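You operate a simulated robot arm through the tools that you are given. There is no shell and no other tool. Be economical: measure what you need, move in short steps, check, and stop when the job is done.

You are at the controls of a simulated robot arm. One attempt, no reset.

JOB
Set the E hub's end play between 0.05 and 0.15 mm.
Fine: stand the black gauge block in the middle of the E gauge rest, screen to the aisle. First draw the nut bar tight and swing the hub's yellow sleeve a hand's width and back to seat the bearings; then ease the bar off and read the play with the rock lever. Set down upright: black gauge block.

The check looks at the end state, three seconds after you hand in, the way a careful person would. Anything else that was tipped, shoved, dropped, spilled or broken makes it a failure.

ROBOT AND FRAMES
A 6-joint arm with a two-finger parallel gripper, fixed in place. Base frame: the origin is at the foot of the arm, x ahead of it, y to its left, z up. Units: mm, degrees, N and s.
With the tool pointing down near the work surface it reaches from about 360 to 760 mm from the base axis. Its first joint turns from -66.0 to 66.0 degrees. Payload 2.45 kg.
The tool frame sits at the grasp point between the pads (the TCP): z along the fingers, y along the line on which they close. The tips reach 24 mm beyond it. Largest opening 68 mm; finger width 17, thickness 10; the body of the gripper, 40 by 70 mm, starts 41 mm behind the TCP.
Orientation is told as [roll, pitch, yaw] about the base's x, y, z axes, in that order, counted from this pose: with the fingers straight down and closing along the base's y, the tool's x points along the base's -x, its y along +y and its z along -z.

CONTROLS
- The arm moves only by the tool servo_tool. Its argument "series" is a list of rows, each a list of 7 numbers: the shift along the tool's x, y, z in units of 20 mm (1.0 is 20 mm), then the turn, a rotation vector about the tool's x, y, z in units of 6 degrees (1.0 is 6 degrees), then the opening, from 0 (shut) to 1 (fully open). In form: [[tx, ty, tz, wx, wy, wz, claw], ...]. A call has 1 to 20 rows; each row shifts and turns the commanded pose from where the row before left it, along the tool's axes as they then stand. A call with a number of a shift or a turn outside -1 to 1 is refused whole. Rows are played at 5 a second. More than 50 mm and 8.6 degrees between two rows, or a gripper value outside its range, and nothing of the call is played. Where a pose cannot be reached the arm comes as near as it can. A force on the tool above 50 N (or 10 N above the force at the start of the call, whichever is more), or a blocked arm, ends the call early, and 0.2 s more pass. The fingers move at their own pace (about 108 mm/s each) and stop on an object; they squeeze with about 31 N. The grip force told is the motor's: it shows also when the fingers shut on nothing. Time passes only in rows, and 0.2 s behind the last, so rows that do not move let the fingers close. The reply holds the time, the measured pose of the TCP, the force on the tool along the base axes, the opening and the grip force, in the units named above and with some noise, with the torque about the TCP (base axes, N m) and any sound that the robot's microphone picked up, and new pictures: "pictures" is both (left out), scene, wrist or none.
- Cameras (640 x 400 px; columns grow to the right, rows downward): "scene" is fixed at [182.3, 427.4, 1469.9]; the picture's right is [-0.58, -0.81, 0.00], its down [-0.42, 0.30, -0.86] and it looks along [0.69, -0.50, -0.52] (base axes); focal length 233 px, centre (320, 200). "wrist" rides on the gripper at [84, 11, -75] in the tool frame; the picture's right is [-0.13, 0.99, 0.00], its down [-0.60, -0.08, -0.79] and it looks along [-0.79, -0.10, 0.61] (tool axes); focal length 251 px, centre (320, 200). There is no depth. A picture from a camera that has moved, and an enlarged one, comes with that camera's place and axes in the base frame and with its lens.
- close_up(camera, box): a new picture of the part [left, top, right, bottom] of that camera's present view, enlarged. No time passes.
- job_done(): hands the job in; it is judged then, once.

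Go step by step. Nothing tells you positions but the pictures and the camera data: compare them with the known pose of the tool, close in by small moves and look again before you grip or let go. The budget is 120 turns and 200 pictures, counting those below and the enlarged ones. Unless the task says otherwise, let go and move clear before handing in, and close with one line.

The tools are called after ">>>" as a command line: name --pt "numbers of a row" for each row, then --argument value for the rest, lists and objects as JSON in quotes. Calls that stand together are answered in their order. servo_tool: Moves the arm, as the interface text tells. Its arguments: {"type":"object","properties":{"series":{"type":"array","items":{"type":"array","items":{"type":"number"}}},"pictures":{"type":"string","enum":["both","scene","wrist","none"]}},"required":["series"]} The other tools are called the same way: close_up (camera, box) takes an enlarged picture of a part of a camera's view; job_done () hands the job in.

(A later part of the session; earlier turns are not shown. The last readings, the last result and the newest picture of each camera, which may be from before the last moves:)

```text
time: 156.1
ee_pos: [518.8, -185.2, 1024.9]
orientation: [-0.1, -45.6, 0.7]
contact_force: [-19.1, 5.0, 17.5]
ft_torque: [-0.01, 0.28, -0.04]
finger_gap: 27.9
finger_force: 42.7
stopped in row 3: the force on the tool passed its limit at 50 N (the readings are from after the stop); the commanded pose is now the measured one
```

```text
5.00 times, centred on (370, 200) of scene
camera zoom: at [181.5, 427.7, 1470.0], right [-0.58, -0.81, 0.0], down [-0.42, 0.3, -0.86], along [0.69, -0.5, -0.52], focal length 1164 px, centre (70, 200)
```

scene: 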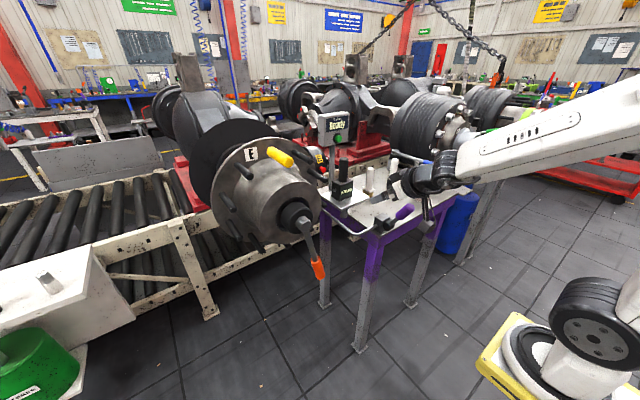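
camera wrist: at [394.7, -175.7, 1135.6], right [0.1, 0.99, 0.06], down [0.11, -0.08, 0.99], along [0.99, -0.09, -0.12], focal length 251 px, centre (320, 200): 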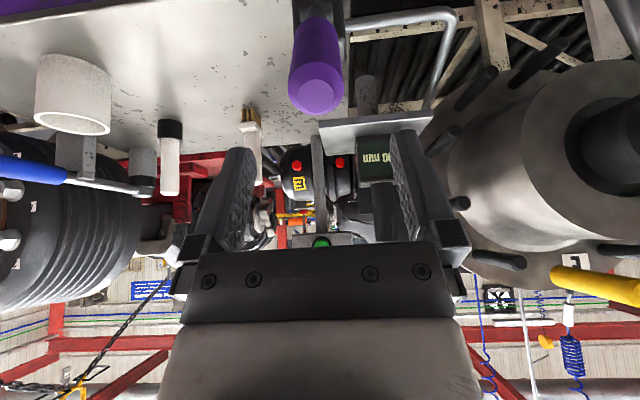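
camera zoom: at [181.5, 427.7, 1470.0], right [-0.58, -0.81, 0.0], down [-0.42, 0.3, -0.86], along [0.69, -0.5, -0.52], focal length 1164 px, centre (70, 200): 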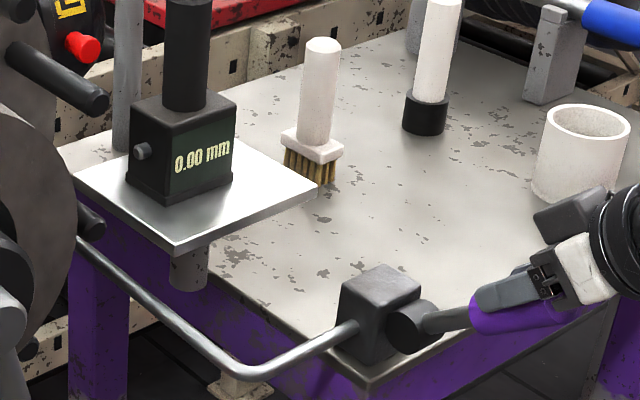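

>>> servo_tool --pt "0.15 0 -0.08 0 -0.2 0 0.3" --pt "0.2 0 0 0 -0.3 0 0.3" --pt "0.2 0 0 0 -0.3 0 0.3" --pt "0.2 0 0 0 -0.3 0 0.3" --pt "0 0 0 0 0 0 0.3" --pt "0 0 0 0 0 0 0.3" --pictures "none"

>>> close_up --camera "scene" --box '[320, 160, 420, 240]'

```text
time: 157.5
ee_pos: [509.8, -185.4, 1017.0]
orientation: [-0.3, -52.7, 0.9]
contact_force: [5.2, 3.9, 32.1]
ft_torque: [-0.22, 0.05, -0.56]
finger_gap: 27.9
finger_force: 42.8
```

```text
5.00 times, centred on (370, 200) of scene
camera zoom: at [181.9, 427.7, 1469.9], right [-0.58, -0.81, 0.0], down [-0.42, 0.3, -0.86], along [0.69, -0.5, -0.52], focal length 1164 px, centre (70, 200)
```

zoom: 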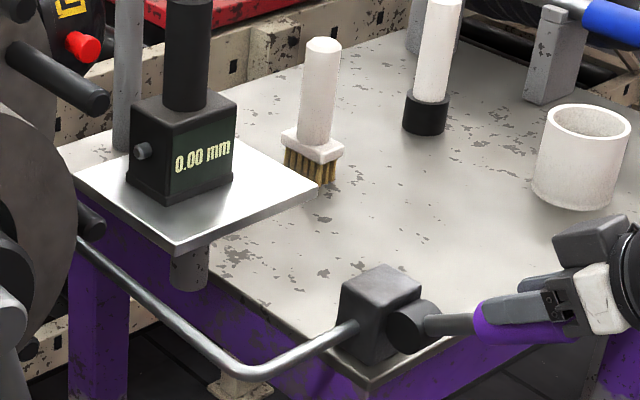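

>>> servo_tool --pt "-0.15 0 -0.06 0 0.2 0 0.3" --pt "-0.215 0 0 0 0.33 0 0.3" --pt "-0.215 0 0 0 0.33 0 0.3" --pt "-0.215 0 0.02 0 0.33 0 0.3" --pt "-0.215 0 0.02 0 0.33 0 0.3" --pt "-0.215 0 0.03 0 0.33 0 0.3" --pt "-0.215 0 0.03 0 0.33 0 0.3" --pt "-0.215 0 0.03 0 0.33 0 0.3" --pt "-0.215 0 0.02 0 0.33 0 0.3" --pt "-0.215 0 0.02 0 0.33 0 0.3" --pt "-0.1 0 0.02 0 0.2 0 0.3" --pt "0 0 0 0 0 0 0.3" --pictures "none"

>>> close_up --camera "scene" --box '[320, 160, 420, 240]'

```text
time: 160.1
ee_pos: [541.3, -184.7, 1040.8]
orientation: [0.0, -31.8, 0.6]
contact_force: [-2.8, -2.1, -11.0]
ft_torque: [-0.1, 0.93, -0.05]
finger_gap: 27.4
finger_force: 42.5
```

```text
5.00 times, centred on (370, 200) of scene
camera zoom: at [182.4, 427.3, 1470.0], right [-0.58, -0.81, 0.0], down [-0.42, 0.3, -0.86], along [0.69, -0.5, -0.52], focal length 1164 px, centre (70, 200)
```

zoom: 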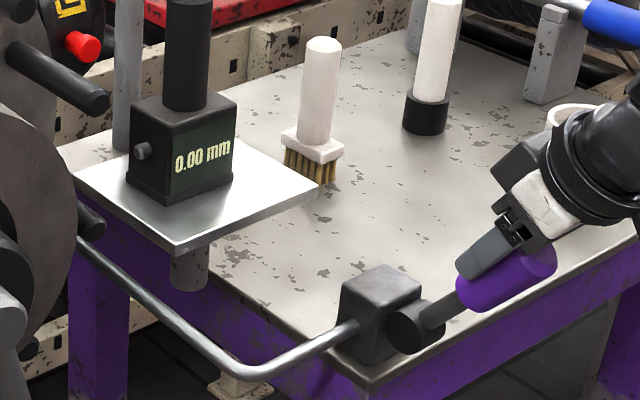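

>>> servo_tool --pt "-0.05 0 0 0 0 0 0.3" --pt "0 0 0 0 0 0 1" --pt "0 0 0 0 0 0 1" --pt "0 0 -0.7 0 0 0 1" --pt "0 0 -1 0 0 0 1" --pt "0 0 -1 0 0 0 1" --pt "0 0 -1 0 0 0 1" --pt "0 0 -1 0 0 0 1" --pt "0 0 -1 0 0 0 1" --pt "-0.3 0.9 -0.3 0 -0.9 0 1" --pt "-0.3 1 0 0 -0.9 0 1" --pt "-0.3 1 0 0 -0.9 0 1" --pt "-0.3 1 0 0 0 0 1" --pt "-0.1 1 0 0 0 0 1" --pt "0 1 0 0 0 0 1" --pt "0 1 0 0 0 0 1" --pt "0 1 0 0 0 0 1" --pt "0 1 0 0 0 0 1" --pictures "none"

>>> servo_tool --pt "0 1 0 0 0 0 1" --pt "0 1 0 0 0 0 1" --pt "0 1 0 0 0 0 1" --pt "0 1 0 0 0 0 1" --pt "0 1 0 0 0 0 1" --pt "0 1 0 0 0 0 1" --pictures "wrist"

```text
time: 163.9
ee_pos: [494.7, -8.8, 1161.0]
orientation: [-0.1, -48.2, 0.7]
contact_force: [-0.1, 0.3, -0.2]
ft_torque: [-0.02, -0.01, 0.0]
finger_gap: 67.9
finger_force: 0.1
```

```text
time: 165.3
ee_pos: [492.1, 77.5, 1159.4]
orientation: [0.0, -48.1, 0.6]
contact_force: [0.5, -0.1, 0.1]
ft_torque: [0.02, 0.0, 0.04]
finger_gap: 68.3
finger_force: 0.1
out of reach, approached as far as the arm can: row 1, 2, 3
camera wrist: at [380.3, 86.6, 1147.5], right [0.08, 0.99, 0.1], down [-0.19, -0.08, 0.98], along [0.98, -0.09, 0.18], focal length 251 px, centre (320, 200)
```

wrist: 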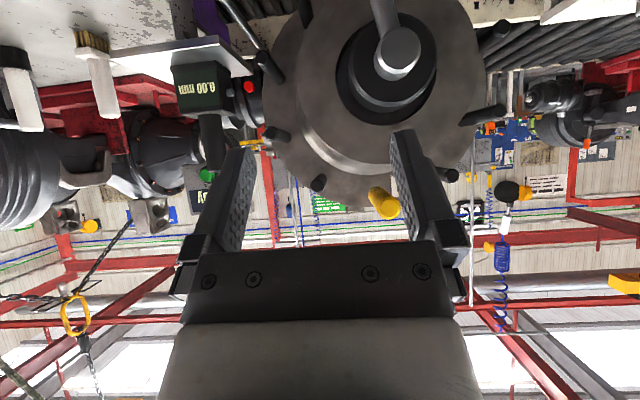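

>>> servo_tool --pt "0.458 0.1 0.93 0 0 0 1" --pt "0.458 0.1 0.93 0 0 0 1" --pt "0.458 0.1 0.93 0 0 0 1" --pt "0.458 0.1 0.93 0 0 0 1" --pt "0.458 0.1 0.93 0 0 0 1" --pt "0.458 0.1 0.93 0 0 0 1" --pt "0.458 0.1 0.93 0 0 0 1" --pt "0.458 0.1 0.93 0 0 0 1" --pt "0.458 0.1 0.93 0 0 0 1" --pt "0.458 0.1 0.93 0 0 0 1" --pt "0.458 0.1 0.93 0 0 0 1" --pt "0.458 0.1 0.93 0 0 0 1" --pt "0.458 0.1 0.93 0 0 0 1" --pt "0.458 0.1 0.93 0 -0.6 0 1" --pictures "wrist"

```text
time: 168.3
ee_pos: [604.5, 112.0, 893.6]
orientation: [-1.4, -51.5, 1.4]
contact_force: [0.4, -1.0, -0.9]
ft_torque: [0.02, 0.01, 0.01]
finger_gap: 68.0
finger_force: 0.0
out of reach, approached as far as the arm can: row 14
camera wrist: at [495.2, 121.1, 874.8], right [0.08, 0.99, 0.09], down [-0.24, -0.07, 0.97], along [0.97, -0.09, 0.24], focal length 251 px, centre (320, 200)
```

wrist: 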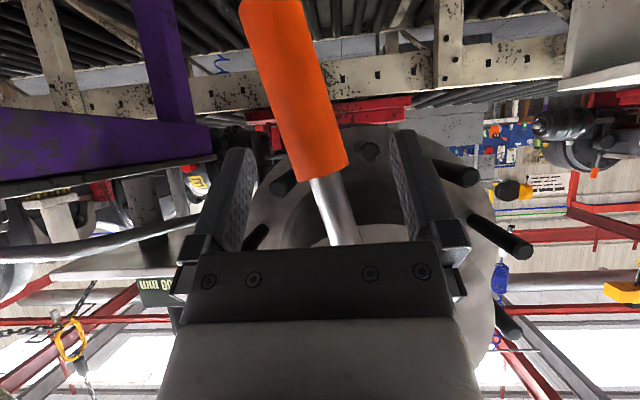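

>>> servo_tool --pt "-0.39 0 0.5 0 0 0 1" --pt "-0.39 0 0.5 0 0 0 1" --pt "-0.39 0 0.5 0 0 0 1" --pt "-0.05 -0.35 -0.04 0 0 0 1" --pt "-0.07 -0.35 -0.05 0 0 0 1" --pt "-0.08 -0.35 -0.06 0 0 0 1" --pt "-0.09 -0.33 -0.07 0 0 0 1" --pt "-0.09 -0.33 -0.07 0 0 0 1" --pt "-0.1 -0.33 -0.08 0 0 0 1" --pt "-0.11 -0.32 -0.08 0 0 0 1" --pt "0 0 0 0 0 0 1" --pictures "wrist"

```text
time: 170.7
ee_pos: [645.4, 87.0, 902.2]
orientation: [-0.6, -51.6, 0.9]
contact_force: [-3.4, 5.1, -2.5]
ft_torque: [-0.06, 0.0, 0.09]
finger_gap: 67.9
finger_force: 0.1
out of reach, approached as far as the arm can: row 7, 8, 9
camera wrist: at [535.3, 95.5, 883.0], right [0.07, 0.99, 0.09], down [-0.25, -0.07, 0.97], along [0.97, -0.09, 0.24], focal length 251 px, centre (320, 200)
```

wrist: 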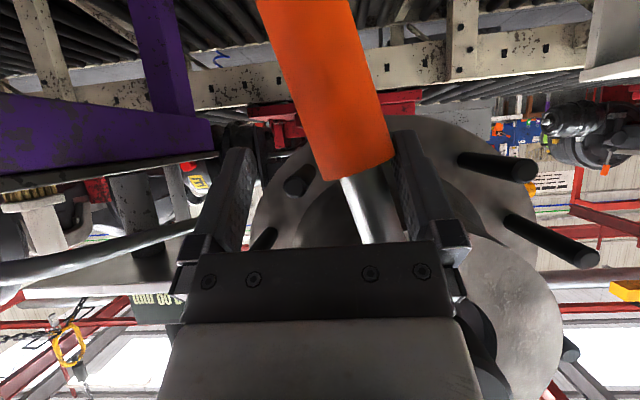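

>>> servo_tool --pt "-0.1 -0.4 -0.08 0 0 0 1" --pt "-0.1 -0.4 -0.08 0 0 0 1" --pt "-0.1 -0.4 -0.08 0 0 0 1" --pt "-0.1 -0.4 -0.08 0 0 0 1" --pt "-0.12 -0.4 -0.09 0 0 0 1" --pt "0 0 0 0 0 0 1" --pictures "wrist"

>>> close_up --camera "scene" --box '[250, 180, 350, 310]'

```text
time: 172.1
ee_pos: [651.6, 76.2, 922.6]
orientation: [-0.4, -51.6, 0.5]
contact_force: [-2.5, 5.9, -8.3]
ft_torque: [-0.33, 0.04, 0.04]
finger_gap: 68.1
finger_force: 0.0
out of reach, approached as far as the arm can: row 1, 2, 3, 4, 5
camera wrist: at [540.5, 84.4, 904.6], right [0.08, 0.99, 0.1], down [-0.25, -0.08, 0.97], along [0.97, -0.1, 0.24], focal length 251 px, centre (320, 200)
```

wrist: 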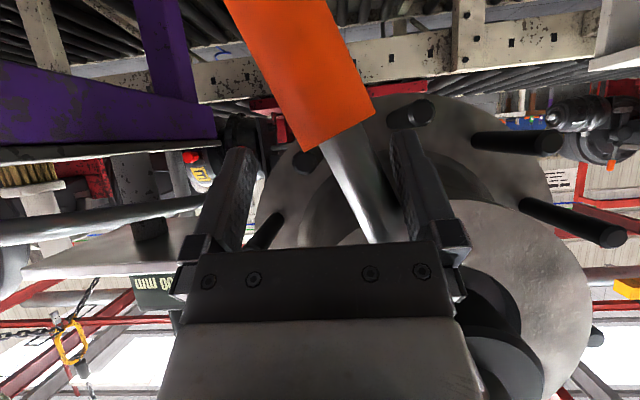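

```text
3.08 times, centred on (300, 245) of scene
camera zoom: at [182.4, 427.6, 1469.8], right [-0.58, -0.81, 0.0], down [-0.42, 0.3, -0.86], along [0.69, -0.5, -0.52], focal length 716 px, centre (382, 62)
```

zoom: 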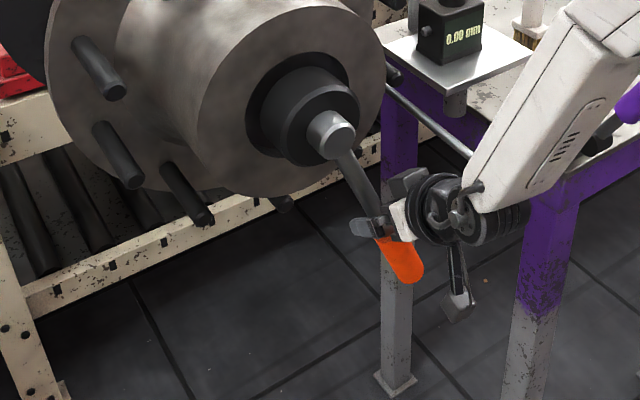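

>>> servo_tool --pt "0.342 0.46 0.18 0 0 0 1" --pt "0.342 0.46 0.18 0 0 0 1" --pt "0.342 0.46 0.18 0 0 0 1" --pt "0.342 0.46 0.18 0 0 0 1" --pt "0.342 0.46 0.18 0 0 0 1" --pt "0.1 0.47 0.08 0 0 0 1" --pt "0.1 0.47 0.08 0 0 0 1" --pt "0.1 0.47 0.08 0 0 0 1" --pt "0.1 0.47 0.08 0 0 0 1" --pt "0.05 0.47 0.04 0 0 0 1" --pt "0 0.46 0 0 0 0 1" --pt "0 0.46 0 0 0 0 1" --pt "0 0 0 0 0 0 1" --pictures "none"

>>> close_up --camera "scene" --box '[250, 180, 350, 310]'

```text
time: 174.9
ee_pos: [643.4, 185.1, 872.5]
orientation: [-0.1, -51.6, 0.6]
contact_force: [4.1, -9.3, -2.7]
ft_torque: [0.14, 0.13, 0.04]
finger_gap: 68.2
finger_force: 0.0
```

```text
3.08 times, centred on (300, 245) of scene
camera zoom: at [182.5, 427.2, 1470.0], right [-0.58, -0.81, 0.0], down [-0.42, 0.3, -0.86], along [0.69, -0.5, -0.52], focal length 716 px, centre (382, 62)
```

zoom: 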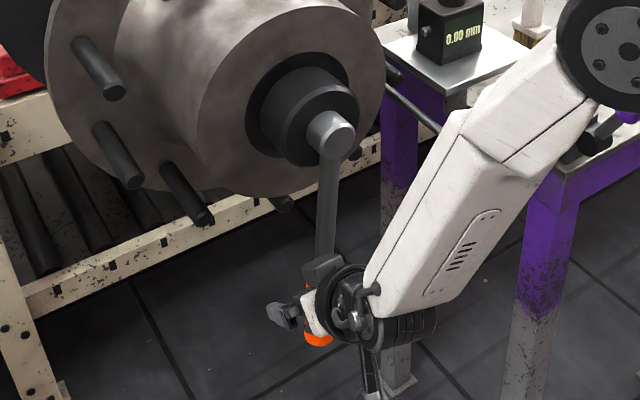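

>>> servo_tool --pt "-0.01 0.39 -0.01 0 0 0 1" --pt "-0.02 0.39 -0.02 0 0 0 1" --pt "-0.02 0.39 -0.02 0 0 0 1" --pt "-0.03 0.39 -0.02 0 0 0 1" --pt "-0.03 0.39 -0.02 0 0 0 1" --pt "0 0 0 0 0 0 1" --pictures "none"

>>> close_up --camera "scene" --box '[250, 180, 350, 310]'

```text
time: 176.3
ee_pos: [642.7, 223.7, 876.8]
orientation: [0.1, -51.6, 0.6]
contact_force: [-5.2, -9.8, 2.4]
ft_torque: [-0.01, -0.05, -0.23]
finger_gap: 67.7
finger_force: 0.0
```

```text
3.08 times, centred on (300, 245) of scene
camera zoom: at [182.1, 427.2, 1470.0], right [-0.58, -0.81, 0.0], down [-0.42, 0.3, -0.86], along [0.69, -0.5, -0.52], focal length 716 px, centre (382, 62)
```

zoom: 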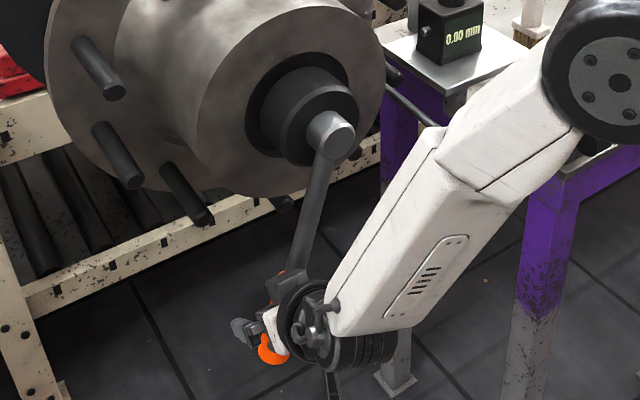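

>>> servo_tool --pt "0 -0.6 0 0 0 0 1" --pt "0.62 0 -0.79 0 0 0 1" --pt "0.62 0 -0.79 0 0.6 0 1" --pt "-0.5 0 -0.9 0 0 0 1" --pt "-0.5 -0.3 -0.9 0 0 0 1" --pt "-0.5 -0.3 -0.9 0 0 0 1" --pt "-0.5 -0.3 -0.9 0 0 0 1" --pt "-0.5 -0.3 -0.9 0 0 0 1" --pt "-0.5 -0.3 -0.9 0 0 0 1" --pt "-0.5 -0.3 -0.9 0 0 0 1" --pt "-0.5 -0.3 -0.9 0 0 0 1" --pt "-0.5 -0.3 -0.9 0 0 0 1" --pt "-0.5 -0.3 -0.9 0 0 0 1" --pt "-0.5 -0.3 -0.9 0 0 0 1" --pt "-0.5 -0.3 -0.9 0 0 0 1" --pt "-0.8 -0.3 -0.6 0 0 0 1" --pt "-0.8 -0.3 -0.6 0 0 0 1" --pt "-0.8 -0.3 -0.6 0 0 0 1" --pictures "none"

```text
time: 180.1
ee_pos: [529.6, 125.5, 1170.6]
orientation: [0.0, -48.1, 0.6]
contact_force: [-0.7, -0.3, 0.0]
ft_torque: [0.0, 0.01, -0.04]
finger_gap: 67.9
finger_force: 0.1
```

>>> servo_tool --pt "0 -1 -0.3 0 0 0 1" --pt "0 -1 -0.3 0 0 0 1" --pt "0 -1 -0.3 0 0 0 1" --pt "0.2 -1 -0.2 0 0 0 1" --pt "0.2 -1 -0.2 0 0 0 1" --pt "0 -1 0 0 0 0 1" --pt "0 -1 0 0 0 0 1" --pt "0 -1 0 0 0 0 1" --pt "0 -1 0 0 0 0 1" --pt "0 -1 0 0 0 0 1" --pt "0 -1 0 0 0 0 1" --pt "0 -1 0 0 0 0 1" --pt "0 -1 0 0 0 0 1" --pt "0 -1 0 0 0 0 1" --pt "0 -1 0 0 0 0 1" --pt "0 -0.6 0 0 0.9 0 1" --pt "0 0 0 0 1 0 1" --pt "0 0 0 0 1 0 1" --pictures "none"

```text
time: 183.9
ee_pos: [505.4, -184.1, 1180.8]
orientation: [0.1, -30.6, 0.6]
contact_force: [0.6, 0.4, 0.0]
ft_torque: [-0.03, 0.02, 0.01]
finger_gap: 68.1
finger_force: 0.1
```

>>> servo_tool --pt "0.432 -0.02 0.733 0 0 0 1" --pt "0.432 -0.02 0.733 0 0 0 1" --pt "0.432 -0.02 0.733 0 0 0 1" --pt "0.432 -0.02 0.733 0 0 0 1" --pt "0.02 0 0.82 0 0 0 1" --pt "0.02 0 0.82 0 0 0 1" --pt "0.01 0 0.82 0 0 0 1" --pt "0.01 0 0.82 0 0 0 1" --pt "0.01 0 0.82 0 0 0 1" --pt "0 0 0 0 0 0 0.3" --pt "0 0 0 0 0 0 0.3" --pt "0 0 0 0 0 0 0.3" --pt "-0.15 0 0 0 0.2 0 0.3" --pt "-0.15 0 0 0 0.2 0 0.3" --pt "0 0 0 0 0 0 0.3" --pictures "none"

>>> servo_tool --pt "0.2 0 0.02 0 -0.3 0 0.3" --pt "0.2 0 0 0 -0.3 0 0.3" --pt "0.2 0 0 0 -0.3 0 0.3" --pt "0.2 0 -0.02 0 -0.3 0 0.3" --pt "0.2 0 -0.02 0 -0.3 0 0.3" --pt "0.2 0 -0.02 0 -0.3 0 0.3" --pt "0.2 0 -0.01 0 -0.3 0 0.3" --pt "0.2 0 0 0 -0.3 0 0.3" --pt "0.2 0 0 0 -0.3 0 0.3" --pt "0.2 0 0 0 -0.3 0 0.3" --pt "0 0 0 0 0 0 0.3" --pictures "none"

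>>> close_up --camera "scene" --box '[320, 160, 420, 240]'

```text
time: 187.1
ee_pos: [550.4, -184.1, 1041.5]
orientation: [0.3, -27.8, 0.4]
contact_force: [-27.3, 12.0, -6.1]
ft_torque: [-0.64, 0.09, -0.4]
finger_gap: 30.6
finger_force: 43.7
```

```text
time: 189.5
ee_pos: [522.3, -183.3, 1022.5]
orientation: [-0.1, -46.6, 0.8]
contact_force: [2.1, 19.3, 18.4]
ft_torque: [-0.89, -1.41, -0.67]
finger_gap: 29.5
finger_force: 43.5
```

```text
5.00 times, centred on (370, 200) of scene
camera zoom: at [182.0, 428.1, 1469.7], right [-0.58, -0.81, 0.0], down [-0.42, 0.3, -0.86], along [0.69, -0.5, -0.52], focal length 1164 px, centre (70, 200)
```

zoom: 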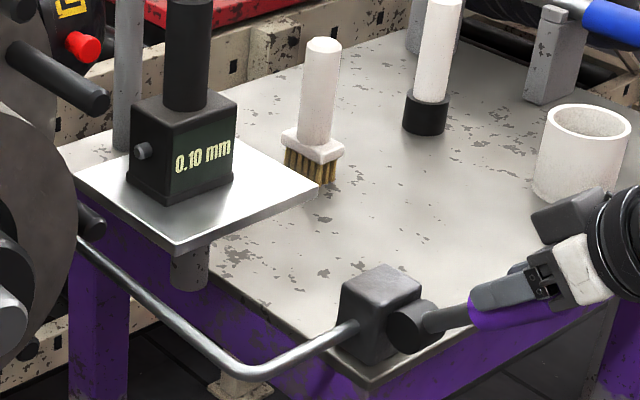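

>>> servo_tool --pt "-0.215 0 0 0 0.33 0 0.3" --pt "-0.215 0 0 0 0.33 0 0.3" --pt "-0.215 0 0 0 0.33 0 0.3" --pt "-0.215 0 0.02 0 0.33 0 0.3" --pt "-0.215 0 0.02 0 0.33 0 0.3" --pt "-0.215 0 0.02 0 0.33 0 0.3" --pt "-0.215 0 0.02 0 0.33 0 0.3" --pt "-0.215 0 0.02 0 0.33 0 0.3" --pt "0 0 0 0 0 0 1" --pt "0 0 0 0 0 0 1" --pt "0 0 -0.7 0 0 0 1" --pt "0 0 -1 0 0 0 1" --pt "0 0 -1 0 0 0 1" --pt "0 0 -1 0 0 0 1" --pt "0 0 -1 0 0 0 1" --pt "0 0 -1 0 0 0 1" --pt "-0.3 0.9 -0.3 0 -0.9 0 1" --pt "-0.3 1 0 0 -0.9 0 1" --pt "-0.3 1 0 0 -0.9 0 1" --pt "-0.3 1 0 0 0 0 1" --pictures "none"

>>> servo_tool --pt "-0.3 1 -0.1 0 0 0 1" --pt "0 1 0 0 0 0 1" --pt "0 1 0 0 0 0 1" --pt "0 1 0 0 0 0 1" --pt "0 1 0 0 0 0 1" --pt "0 1 0 0 0 0 1" --pt "-0.2 1 0.2 0 0 0 1" --pt "-0.2 1 0.2 0 0 0 1" --pt "-0.2 1 0.2 0 0 0 1" --pt "-0.2 1 0.2 0 0 0 1" --pt "0 1 0 0 0 0 1" --pt "0 1 0 0 0 0 1" --pt "0 1 0 0 0 0 1" --pt "0 1 0 0 0 0 1" --pt "0 1 0 0 0 0 1" --pt "0 0.7 0 0 0 0 1" --pictures "none"

>>> close_up --camera "scene" --box '[320, 160, 420, 240]'

```text
time: 193.7
ee_pos: [508.1, -107.9, 1158.9]
orientation: [0.0, -46.7, 0.6]
contact_force: [0.7, -0.8, 0.3]
ft_torque: [0.0, -0.01, -0.03]
finger_gap: 68.1
finger_force: 0.1
```

```text
time: 197.1
ee_pos: [528.4, 208.9, 1166.0]
orientation: [0.1, -46.7, 0.5]
contact_force: [0.4, -1.1, -0.7]
ft_torque: [0.02, -0.02, 0.01]
finger_gap: 68.0
finger_force: 0.0
```

```text
5.00 times, centred on (370, 200) of scene
camera zoom: at [182.3, 427.4, 1469.9], right [-0.58, -0.81, 0.0], down [-0.42, 0.3, -0.86], along [0.69, -0.5, -0.52], focal length 1164 px, centre (70, 200)
```

zoom: 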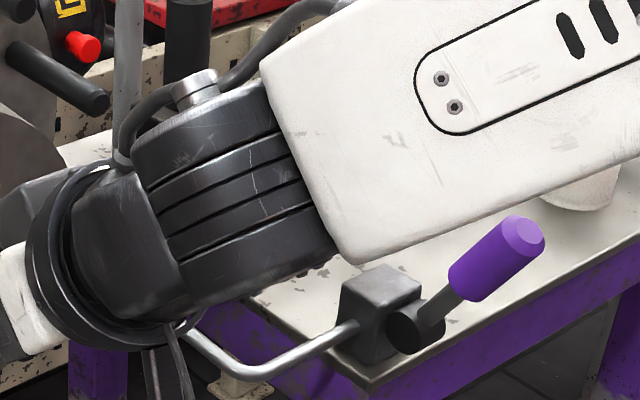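

>>> servo_tool --pt "0 0 0 0.607 0 0.572 1" --pt "0 0 0 0.607 0 0.572 1" --pt "0 0 0 0.607 0 0.572 1" --pt "0.559 0.052 0.793 0 0 0 1" --pt "0.559 0.052 0.793 0 0 0 1" --pt "0.559 0.052 0.793 0 0 0 1" --pt "0.559 0.052 0.793 0 0 0 1" --pt "0.559 0.052 0.793 0 0 0 1" --pt "0.559 0.052 0.793 0 0 0 1" --pt "0.559 0.052 0.793 0 0 0 1" --pt "0.559 0.052 0.793 0 0 0 1" --pt "0.559 0.052 0.793 0 0 0 1" --pt "0.559 0.052 0.793 0 0 0 1" --pt "0.559 0.052 0.793 0 0 0 1" --pt "0.559 0.052 0.793 0 0 0 1" --pt "0.559 0.052 0.793 0 0 0 1" --pt "0.559 0.052 0.793 0 0 0 1" --pt "0.559 0.052 0.793 0 0 0 1" --pictures "wrist"

```text
time: 200.9
ee_pos: [586.5, 206.5, 881.8]
orientation: [-0.1, -46.6, -14.4]
contact_force: [1.4, -0.4, -0.2]
ft_torque: [-0.01, -0.01, -0.03]
finger_gap: 67.9
finger_force: 0.2
camera wrist: at [480.2, 244.2, 873.1], right [0.33, 0.94, 0.09], down [-0.18, -0.04, 0.98], along [0.93, -0.34, 0.15], focal length 251 px, centre (320, 200)
```

wrist: 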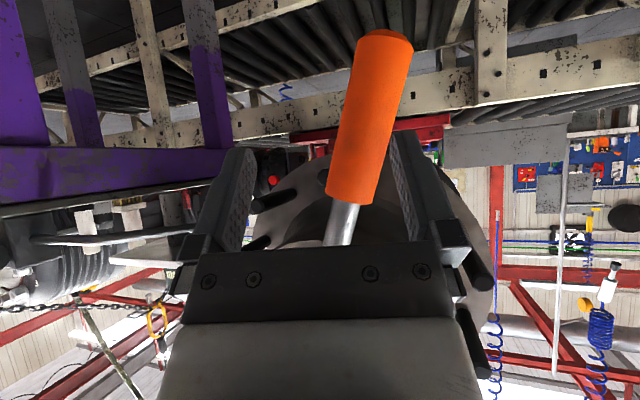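

>>> servo_tool --pt "-0.553 0.216 0.586 0 0 0 1" --pt "-0.553 0.216 0.586 0 0 0 1" --pt "-0.553 0.216 0.586 0 0 0 1" --pt "-0.04 -0.338 0.088 0 0 0 1" --pt "-0.04 -0.338 0.088 0 0 0 1" --pt "-0.05 -0.338 0.08 0 0 0 1" --pt "-0.05 -0.338 0.08 0 0 0 1" --pt "-0.062 -0.338 0.066 0 0 0 1" --pt "-0.062 -0.338 0.066 0 0 0 1" --pt "-0.062 -0.338 0.066 0 0 0 1" --pt "-0.062 -0.338 0.066 0 0 0 1" --pt "-0.062 -0.338 0.066 0 0 0 1" --pt "-0.062 -0.338 0.066 0 0 0 1" --pt "0 0 0 0 0 0 1" --pictures "wrist"

```text
time: 203.9
ee_pos: [637.2, 137.6, 879.0]
orientation: [0.0, -46.7, -14.4]
contact_force: [0.2, 6.7, 2.6]
ft_torque: [0.22, -0.07, 0.1]
finger_gap: 68.1
finger_force: 0.0
camera wrist: at [532.4, 173.9, 870.0], right [0.33, 0.94, 0.09], down [-0.18, -0.04, 0.98], along [0.93, -0.34, 0.16], focal length 251 px, centre (320, 200)
```

wrist: 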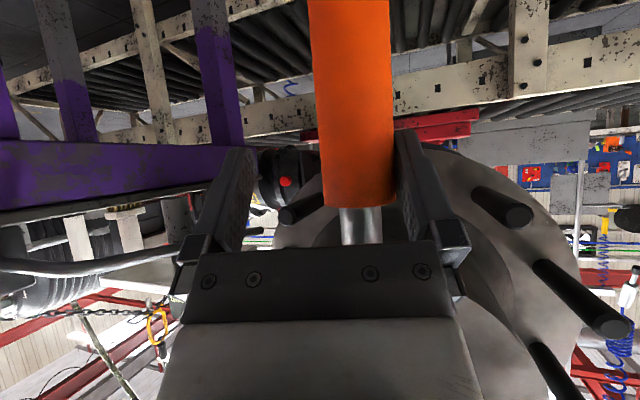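

>>> servo_tool --pt "-0.082 -0.348 0.05 0 0 0 1" --pt "-0.082 -0.348 0.05 0 0 0 1" --pt "-0.082 -0.348 0.05 0 0 0 1" --pt "-0.113 -0.341 0.02 0 0 0 1" --pt "-0.113 -0.341 0.02 0 0 0 1" --pt "-0.113 -0.341 0.02 0 0 0 1" --pt "-0.141 -0.331 -0.011 0 0 0 1" --pt "-0.141 -0.331 -0.011 0 0 0 1" --pt "-0.141 -0.331 -0.011 0 0 0 1" --pt "-0.165 -0.318 -0.039 0 0 0 1" --pt "-0.165 -0.318 -0.039 0 0 0 1" --pt "0 0 0 0 0 0 1" --pictures "wrist"

>>> close_up --camera "scene" --box '[250, 180, 350, 310]'

```text
time: 206.5
ee_pos: [639.4, 58.8, 895.2]
orientation: [-0.1, -46.7, -14.4]
contact_force: [5.9, 7.9, -5.1]
ft_torque: [-0.19, 0.11, -0.02]
finger_gap: 67.9
finger_force: 0.0
camera wrist: at [533.6, 96.3, 888.3], right [0.33, 0.94, 0.09], down [-0.18, -0.04, 0.98], along [0.93, -0.34, 0.15], focal length 251 px, centre (320, 200)
```

wrist: 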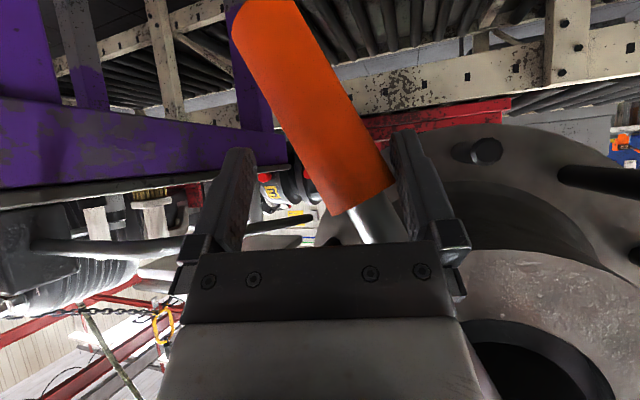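

```text
3.08 times, centred on (300, 245) of scene
camera zoom: at [182.6, 427.6, 1469.8], right [-0.58, -0.81, 0.0], down [-0.42, 0.3, -0.86], along [0.69, -0.5, -0.52], focal length 716 px, centre (382, 62)
```

zoom: 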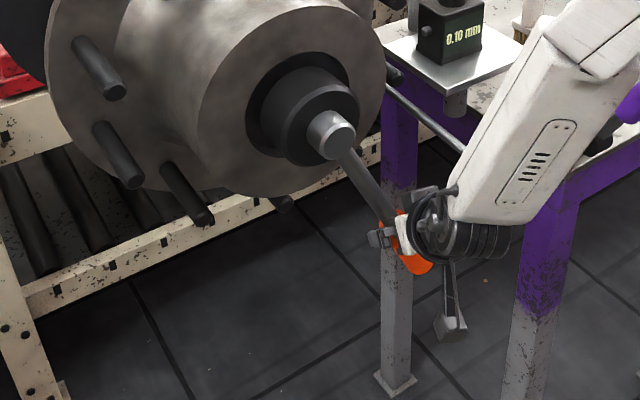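

>>> servo_tool --pt "-0.18 -0.305 -0.06 0 0 0 1" --pt "-0.19 -0.298 -0.069 0 0 0 1" --pt "-0.19 -0.298 -0.069 0 0 0 1" --pt "-0.2 -0.285 -0.085 0 0 0 1" --pt "0 0 0 0 0 0 1" --pictures "wrist"

>>> close_up --camera "scene" --box '[250, 180, 350, 310]'

```text
time: 207.1
ee_pos: [639.1, 52.8, 900.6]
orientation: [-0.1, -46.4, -13.3]
contact_force: [2.6, 6.5, -2.3]
ft_torque: [-0.04, 0.03, 0.01]
finger_gap: 67.8
finger_force: 0.0
stopped in row 3: the force on the tool passed its limit at 61 N (the readings are from after the stop); the commanded pose is now the measured one
camera wrist: at [532.3, 88.2, 893.5], right [0.32, 0.94, 0.09], down [-0.17, -0.04, 0.98], along [0.93, -0.33, 0.15], focal length 251 px, centre (320, 200)
```

wrist: 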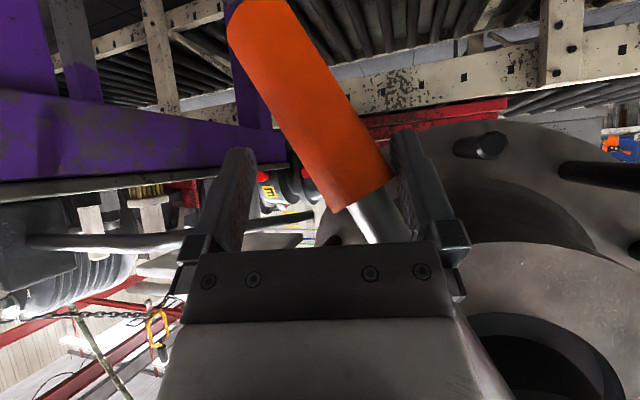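

```text
3.08 times, centred on (300, 245) of scene
camera zoom: at [182.4, 427.6, 1469.9], right [-0.58, -0.81, 0.0], down [-0.42, 0.3, -0.86], along [0.69, -0.5, -0.52], focal length 716 px, centre (382, 62)
```

zoom: 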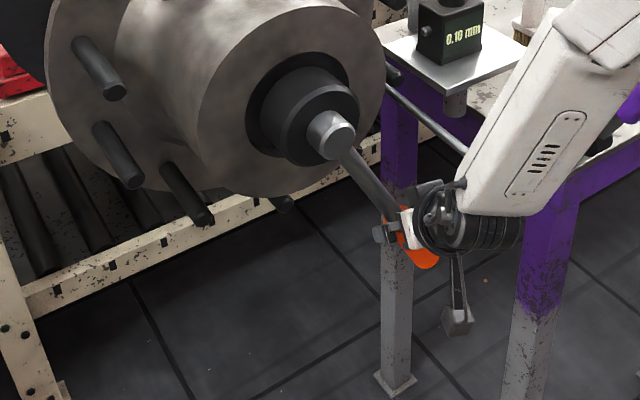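

>>> servo_tool --pt "0.107 0.58 -0.113 0 0 0 1" --pt "0.553 -0.216 -0.586 0 0 0 1" --pt "0.553 -0.216 -0.586 0 0 0 1" --pt "0.553 -0.216 -0.586 0 0 0 1" --pt "-0.728 0.2 -0.686 0 0 0 1" --pt "-0.728 0.2 -0.686 0 0 0 1" --pt "-0.728 0.2 -0.686 0 0 0 1" --pt "-0.728 0.2 -0.686 0 0 0 1" --pt "-0.728 0.2 -0.686 0 0 0 1" --pt "-0.728 0.2 -0.686 0 0 0 1" --pt "-0.728 0.2 -0.686 0 0 0 1" --pt "-0.728 0.2 -0.686 0 0 0 1" --pt "-0.728 0.2 -0.686 0 0 0 1" --pt "-0.728 0.2 -0.686 0 0 0 1" --pt "-0.728 0.2 -0.686 0 0 0 1" --pt "-0.728 0.2 -0.686 0 0 0 1" --pt "-0.728 0.2 -0.686 0 0 0 1" --pt "-0.728 0.2 -0.686 0 0 0 1" --pt "-0.728 0.2 -0.686 0 0 0 1" --pictures "none"

```text
time: 211.1
ee_pos: [602.6, 120.8, 1202.5]
orientation: [-0.2, -46.4, -13.4]
contact_force: [-0.3, 0.2, 0.2]
ft_torque: [0.01, 0.01, 0.0]
finger_gap: 68.0
finger_force: 0.0
```

>>> servo_tool --pt "0 0 0 -0.815 0 -0.765 1" --pt "0 0 0 -0.815 0 -0.765 1" --pt "-0.97 0.22 0.077 0 0 0 1" --pt "-0.97 0.22 0.077 0 0 0 1" --pt "-0.97 0.22 0.077 0 0 0 1" --pt "-0.97 0.22 0.077 0 0 0 1" --pt "-0.97 0.22 0.077 0 0 0 1" --pt "-0.97 0.22 0.077 0 0 0 1" --pt "0 0 0 0 0 0 1" --pictures "wrist"

```text
time: 213.1
ee_pos: [690.0, 147.7, 1281.6]
orientation: [0.0, -46.4, -0.1]
contact_force: [-0.9, 0.0, 0.3]
ft_torque: [0.0, -0.02, 0.0]
finger_gap: 68.1
finger_force: 0.0
camera wrist: at [578.7, 157.2, 1274.5], right [0.09, 0.99, 0.09], down [-0.16, -0.08, 0.98], along [0.98, -0.1, 0.15], focal length 251 px, centre (320, 200)
```

wrist: 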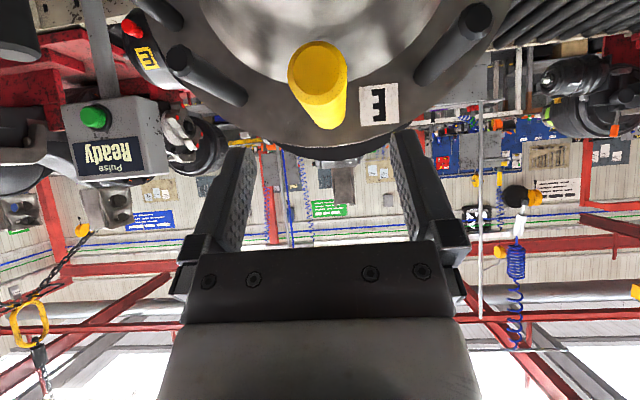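

>>> servo_tool --pt "-0.01 -0.02 0.82 0 0 0 1" --pt "-0.01 -0.02 0.82 0 0 0 1" --pt "-0.01 -0.02 0.82 0 0 0 1" --pt "-0.01 -0.02 0.82 0 0 0 1" --pt "-0.01 -0.02 0.82 0 0 0 1" --pt "0 -0.4 0 0 0 0 1" --pt "0 -0.4 0 0 0 0 1" --pt "0.007 -0.435 0.007 0 0 0 1" --pt "0.024 -0.43 0.024 0 0 0 1" --pt "0.04 -0.43 0.04 0 0 0 1" --pt "0.057 -0.425 0.057 0 0 0 1" --pt "0.07 -0.42 0.07 0 0 0 1" --pt "0.088 -0.415 0.088 0 0 0 1" --pt "0.1 -0.41 0.1 0 0 0 1" --pt "0.117 -0.4 0.117 0 0 0 1" --pt "0.13 -0.39 0.13 0 0 0 1" --pt "0.147 -0.38 0.147 0 0 0 1" --pt "0.16 -0.37 0.16 0 0 0 1" --pt "0.173 -0.36 0.173 0 0 0 1" --pt "0.18 -0.35 0.18 0 0 0 1" --pictures "wrist"

```text
time: 217.3
ee_pos: [751.3, 23.4, 1185.1]
orientation: [0.0, -46.2, -0.2]
contact_force: [0.1, 1.2, -0.8]
ft_torque: [-0.03, -0.02, 0.01]
finger_gap: 67.9
finger_force: 0.0
camera wrist: at [639.6, 32.6, 1179.0], right [0.09, 0.99, 0.09], down [-0.16, -0.08, 0.98], along [0.98, -0.11, 0.15], focal length 251 px, centre (320, 200)
```

wrist: 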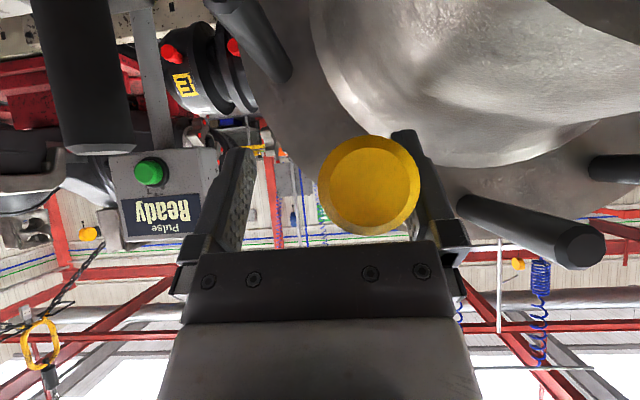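

Swing done one way (about 105 mm); now back.

>>> servo_tool --pt "0 0.42 0 0 0 0 1" --pt "0 0.42 0 0 0 0 1" --pt "0 0.42 0 0 0 0 1" --pt "0 0.3 0 0 0 0 1" --pt "-0.187 0.345 -0.187 0 0 0 1" --pt "-0.173 0.36 -0.173 0 0 0 1" --pt "-0.16 0.37 -0.16 0 0 0 1" --pt "-0.147 0.38 -0.147 0 0 0 1" --pt "-0.13 0.39 -0.13 0 0 0 1" --pt "-0.117 0.4 -0.117 0 0 0 1" --pt "-0.1 0.41 -0.1 0 0 0 1" --pt "-0.088 0.415 -0.088 0 0 0 1" --pt "-0.07 0.42 -0.07 0 0 0 1" --pt "-0.057 0.425 -0.057 0 0 0 1" --pt "-0.04 0.43 -0.04 0 0 0 1" --pt "-0.024 0.43 -0.024 0 0 0 1" --pt "-0.007 0.435 -0.007 0 0 0 1" --pt "0 0.43 0 0 0 0 1" --pt "0 0 0 0 0 0 1" --pictures "none"

>>> servo_tool --pt "0 -0.4 0 0 0 0 1" --pt "0 -0.5 0 0 0 0 1" --pt "0 0 -0.8 0 0 0 1" --pt "0 0 -0.9 0 0 0 1" --pt "0 0 -1 0 0 0 1" --pt "0 0 -1 0 0 0 1" --pt "0 0 -1 0 0 0 1" --pictures "wrist"

>>> close_up --camera "scene" --box '[210, 110, 370, 310]'

```text
time: 221.3
ee_pos: [749.5, 169.2, 1223.5]
orientation: [0.0, -46.2, -0.2]
contact_force: [0.4, -3.0, 0.4]
ft_torque: [0.0, -0.03, 0.04]
finger_gap: 68.1
finger_force: 0.1
```

```text
time: 222.9
ee_pos: [683.5, 150.4, 1288.3]
orientation: [0.0, -46.3, -0.1]
contact_force: [0.0, 0.2, -0.1]
ft_torque: [-0.02, -0.02, 0.02]
finger_gap: 67.7
finger_force: 0.1
camera wrist: at [571.2, 161.4, 1280.3], right [0.09, 0.99, 0.09], down [-0.16, -0.08, 0.98], along [0.98, -0.1, 0.15], focal length 251 px, centre (320, 200)
```

wrist: 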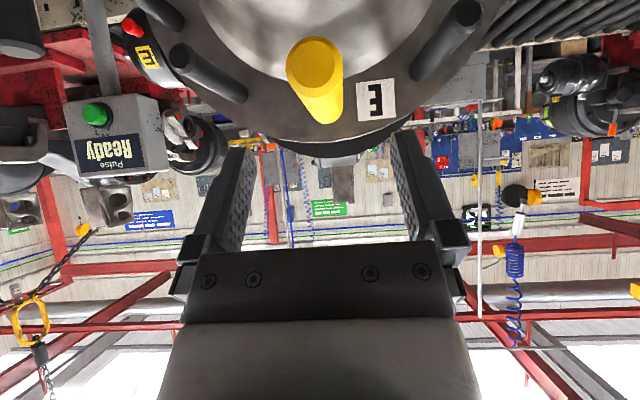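

```text
2.00 times, centred on (290, 210) of scene
camera zoom: at [182.3, 427.4, 1469.9], right [-0.58, -0.81, 0.0], down [-0.42, 0.3, -0.86], along [0.69, -0.5, -0.52], focal length 466 px, centre (380, 180)
```

zoom: 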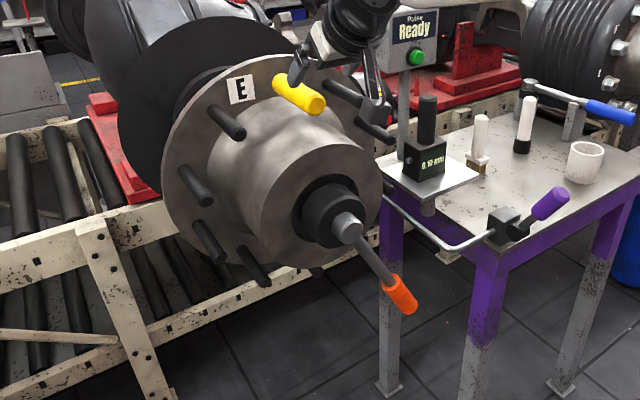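

>>> servo_tool --pt "0.98 -0.25 0.012 0 0 0 1" --pt "0.98 -0.25 0.012 0 0 0 1" --pt "0.98 -0.25 0.012 0 0 0 1" --pt "0.98 -0.25 0.012 0 0 0 1" --pt "0.98 -0.25 0.012 0 0 0 1" --pt "0.98 -0.25 0.012 0 0 0 1" --pt "0 0 0 0.815 0 0.765 1" --pt "0 0 0 0.815 0 0.765 1" --pictures "none"

>>> servo_tool --pt "0.728 -0.2 0.686 0 0 0 1" --pt "0.728 -0.2 0.686 0 0 0 1" --pt "0.728 -0.2 0.686 0 0 0 1" --pt "0.728 -0.2 0.686 0 0 0 1" --pt "0.728 -0.2 0.686 0 0 0 1" --pt "0.728 -0.2 0.686 0 0 0 1" --pt "0.728 -0.2 0.686 0 0 0 1" --pt "0.728 -0.2 0.686 0 0 0 1" --pt "0.728 -0.2 0.686 0 0 0 1" --pt "0.728 -0.2 0.686 0 0 0 1" --pt "0.728 -0.2 0.686 0 0 0 1" --pt "0.728 -0.2 0.686 0 0 0 1" --pt "0.728 -0.2 0.686 0 0 0 1" --pt "0.728 -0.2 0.686 0 0 0 1" --pt "0.728 -0.2 0.686 0 0 0 1" --pictures "wrist"

```text
time: 224.7
ee_pos: [601.8, 121.0, 1203.1]
orientation: [0.0, -46.4, -13.5]
contact_force: [-0.3, -0.2, 0.2]
ft_torque: [-0.01, 0.02, 0.02]
finger_gap: 68.1
finger_force: 0.1
```

```text
time: 227.9
ee_pos: [587.3, 64.4, 902.7]
orientation: [-0.1, -46.4, -13.3]
contact_force: [0.0, -1.4, -0.1]
ft_torque: [-0.01, -0.02, 0.0]
finger_gap: 68.2
finger_force: 0.0
camera wrist: at [481.0, 99.6, 894.7], right [0.32, 0.94, 0.09], down [-0.17, -0.04, 0.98], along [0.93, -0.33, 0.15], focal length 251 px, centre (320, 200)
```

wrist: 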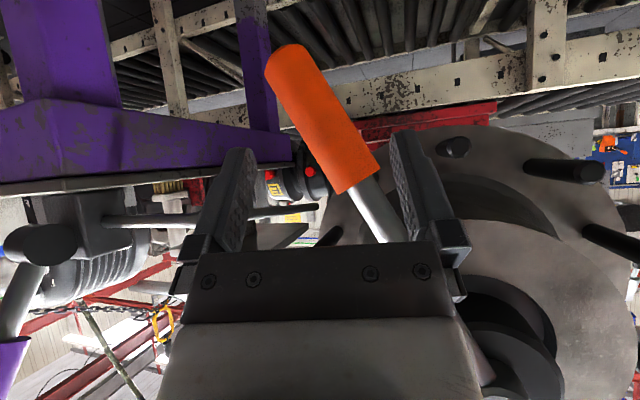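

>>> servo_tool --pt "-0.553 0.216 0.586 0 0 0 1" --pt "-0.553 0.216 0.586 0 0 0 1" --pt "-0.553 0.216 0.586 0 0 0 1" --pt "0.178 0.374 0.03 0 0 0 1" --pt "0.178 0.374 0.03 0 0 0 1" --pt "0.178 0.374 0.03 0 0 0 1" --pt "0.178 0.374 0.03 0 0 0 1" --pt "0.169 0.374 0.021 0 0 0 1" --pt "0.169 0.374 0.021 0 0 0 1" --pt "0.169 0.374 0.021 0 0 0 1" --pt "0.169 0.374 0.021 0 0 0 1" --pt "0.117 0.386 -0.032 0 0 0 1" --pt "0.117 0.386 -0.032 0 0 0 1" --pt "0.117 0.386 -0.032 0 0 0 1" --pt "0.117 0.386 -0.032 0 0 0 1" --pt "0.071 0.386 -0.075 0 0 0 1" --pt "0.071 0.386 -0.075 0 0 0 1" --pt "0.071 0.386 -0.075 0 0 0 1" --pt "0 0 0 0 0 0 1" --pictures "wrist"

>>> close_up --camera "scene" --box '[250, 180, 350, 310]'

```text
time: 231.9
ee_pos: [632.9, 181.1, 873.5]
orientation: [-0.2, -46.4, -13.4]
contact_force: [0.5, -7.3, -3.8]
ft_torque: [0.17, 0.04, -0.08]
finger_gap: 68.2
finger_force: 0.1
camera wrist: at [527.4, 217.2, 865.4], right [0.32, 0.94, 0.09], down [-0.17, -0.04, 0.98], along [0.93, -0.33, 0.15], focal length 251 px, centre (320, 200)
```

wrist: 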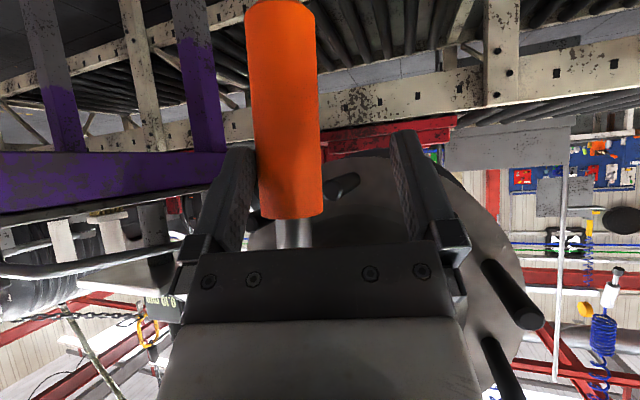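

```text
3.08 times, centred on (300, 245) of scene
camera zoom: at [182.4, 427.2, 1470.0], right [-0.58, -0.81, 0.0], down [-0.42, 0.3, -0.86], along [0.69, -0.5, -0.52], focal length 716 px, centre (382, 62)
```

zoom: 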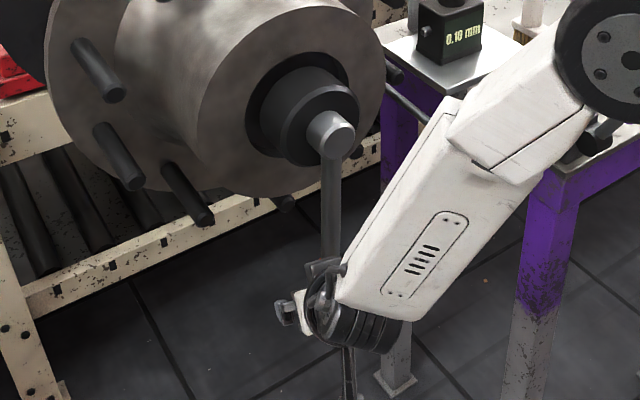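

>>> servo_tool --pt "0.071 0.41 -0.075 0 0 0 1" --pt "0.05 0.41 -0.1 0 0 0 1" --pt "0.03 0.419 -0.126 0 0 0 1" --pt "0.03 0.42 -0.126 0 0 0 1" --pt "0 0 0 0 0 0 1" --pictures "none"

>>> close_up --camera "scene" --box '[250, 180, 350, 310]'

```text
time: 233.1
ee_pos: [631.4, 216.1, 877.2]
orientation: [-0.3, -46.3, -13.4]
contact_force: [-5.7, -8.8, -3.4]
ft_torque: [0.14, 0.12, -0.26]
finger_gap: 67.9
finger_force: 0.0
```

```text
3.08 times, centred on (300, 245) of scene
camera zoom: at [182.2, 427.2, 1470.0], right [-0.58, -0.81, 0.0], down [-0.42, 0.3, -0.86], along [0.69, -0.5, -0.52], focal length 716 px, centre (382, 62)
```

zoom: 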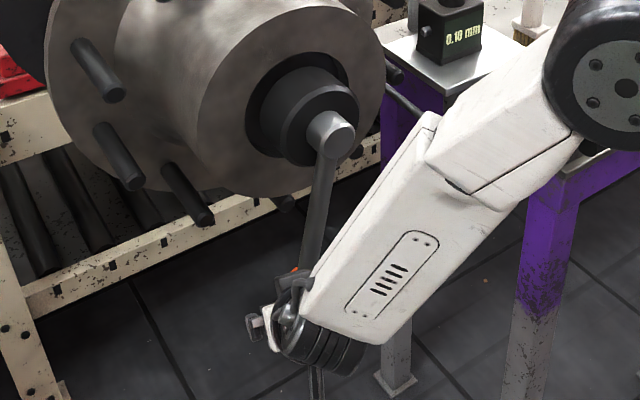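

>>> servo_tool --pt "-0.09 -0.48 0.094 0 0 0 1" --pt "0.553 -0.216 -0.586 0 0 0 1" --pt "0.553 -0.216 -0.586 0 0 0 1" --pt "0.553 -0.216 -0.586 0 0 0 1" --pt "-0.728 0 -0.686 0 0 0 1" --pt "-0.728 0 -0.686 0 0 0 1" --pt "-0.728 0 -0.686 0 0 0 1" --pt "-0.728 0 -0.686 0 0 0 1" --pt "-0.728 0 -0.686 0 0 0 1" --pt "-0.728 0 -0.686 0 0 0 1" --pt "-0.728 0 -0.686 0 0 0 1" --pt "-0.728 0 -0.686 0 0 0 1" --pt "-0.728 0 -0.686 0 0 0 1" --pt "-0.728 0 -0.686 0 0 0 1" --pt "-0.728 0 -0.686 0 0 0 1" --pt "-0.728 0 -0.686 0 0 0 1" --pt "-0.728 0 -0.686 0 0 0 1" --pt "-0.728 0 -0.686 0 0 0 1" --pt "-0.728 0 -0.686 -0.815 0 -0.765 1" --pt "0 0 0 -0.815 0 -0.765 1" --pictures "none"

```text
time: 237.3
ee_pos: [586.2, 205.3, 1178.0]
orientation: [0.1, -46.4, -0.1]
contact_force: [-1.1, -0.7, 0.0]
ft_torque: [0.04, 0.0, -0.03]
finger_gap: 67.9
finger_force: 0.0
```

>>> servo_tool --pt "0.349 -0.975 -0.366 0 0 0 1" --pt "0.349 -0.975 -0.366 0 0 0 1" --pt "0.349 -0.975 -0.366 0 0 0 1" --pt "0.349 -0.975 -0.366 0 0 0 1" --pt "0.349 -0.975 -0.366 0 0 0 1" --pt "0.349 -0.975 -0.366 0 0 0 1" --pt "0.349 -0.975 -0.366 0 0 0 1" --pt "0.349 -0.975 -0.366 0 0 0 1" --pt "0 -0.975 0 0 0 0 1" --pt "0 -0.975 0 0 0 0 1" --pt "0 -0.975 0 0 0 0 1" --pt "0 -0.975 0 0 0 0 1" --pt "0 -0.975 0 0 0 0 1" --pt "0 -0.975 0 0 0 0 1" --pt "0 -0.975 0 0 0 0 1" --pt "0 -0.975 0 0 0 0 1" --pt "0 -0.975 0 0 0 0 1" --pt "0 -0.975 0 0 0.85 0 1" --pt "0 -0.975 0 0 0.9 0 1" --pt "0 -0.975 0 0 0.9 0 1" --pictures "wrist"

```text
time: 241.5
ee_pos: [502.9, -186.0, 1178.7]
orientation: [0.0, -30.4, -0.1]
contact_force: [-0.7, 0.5, 0.6]
ft_torque: [0.01, 0.0, -0.01]
finger_gap: 68.1
finger_force: 0.0
camera wrist: at [393.4, -176.2, 1201.8], right [0.11, 0.99, 0.07], down [0.12, -0.08, 0.99], along [0.99, -0.1, -0.13], focal length 251 px, centre (320, 200)
```

wrist: 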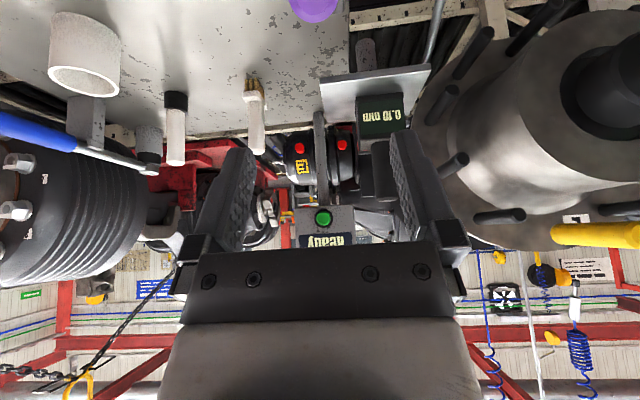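

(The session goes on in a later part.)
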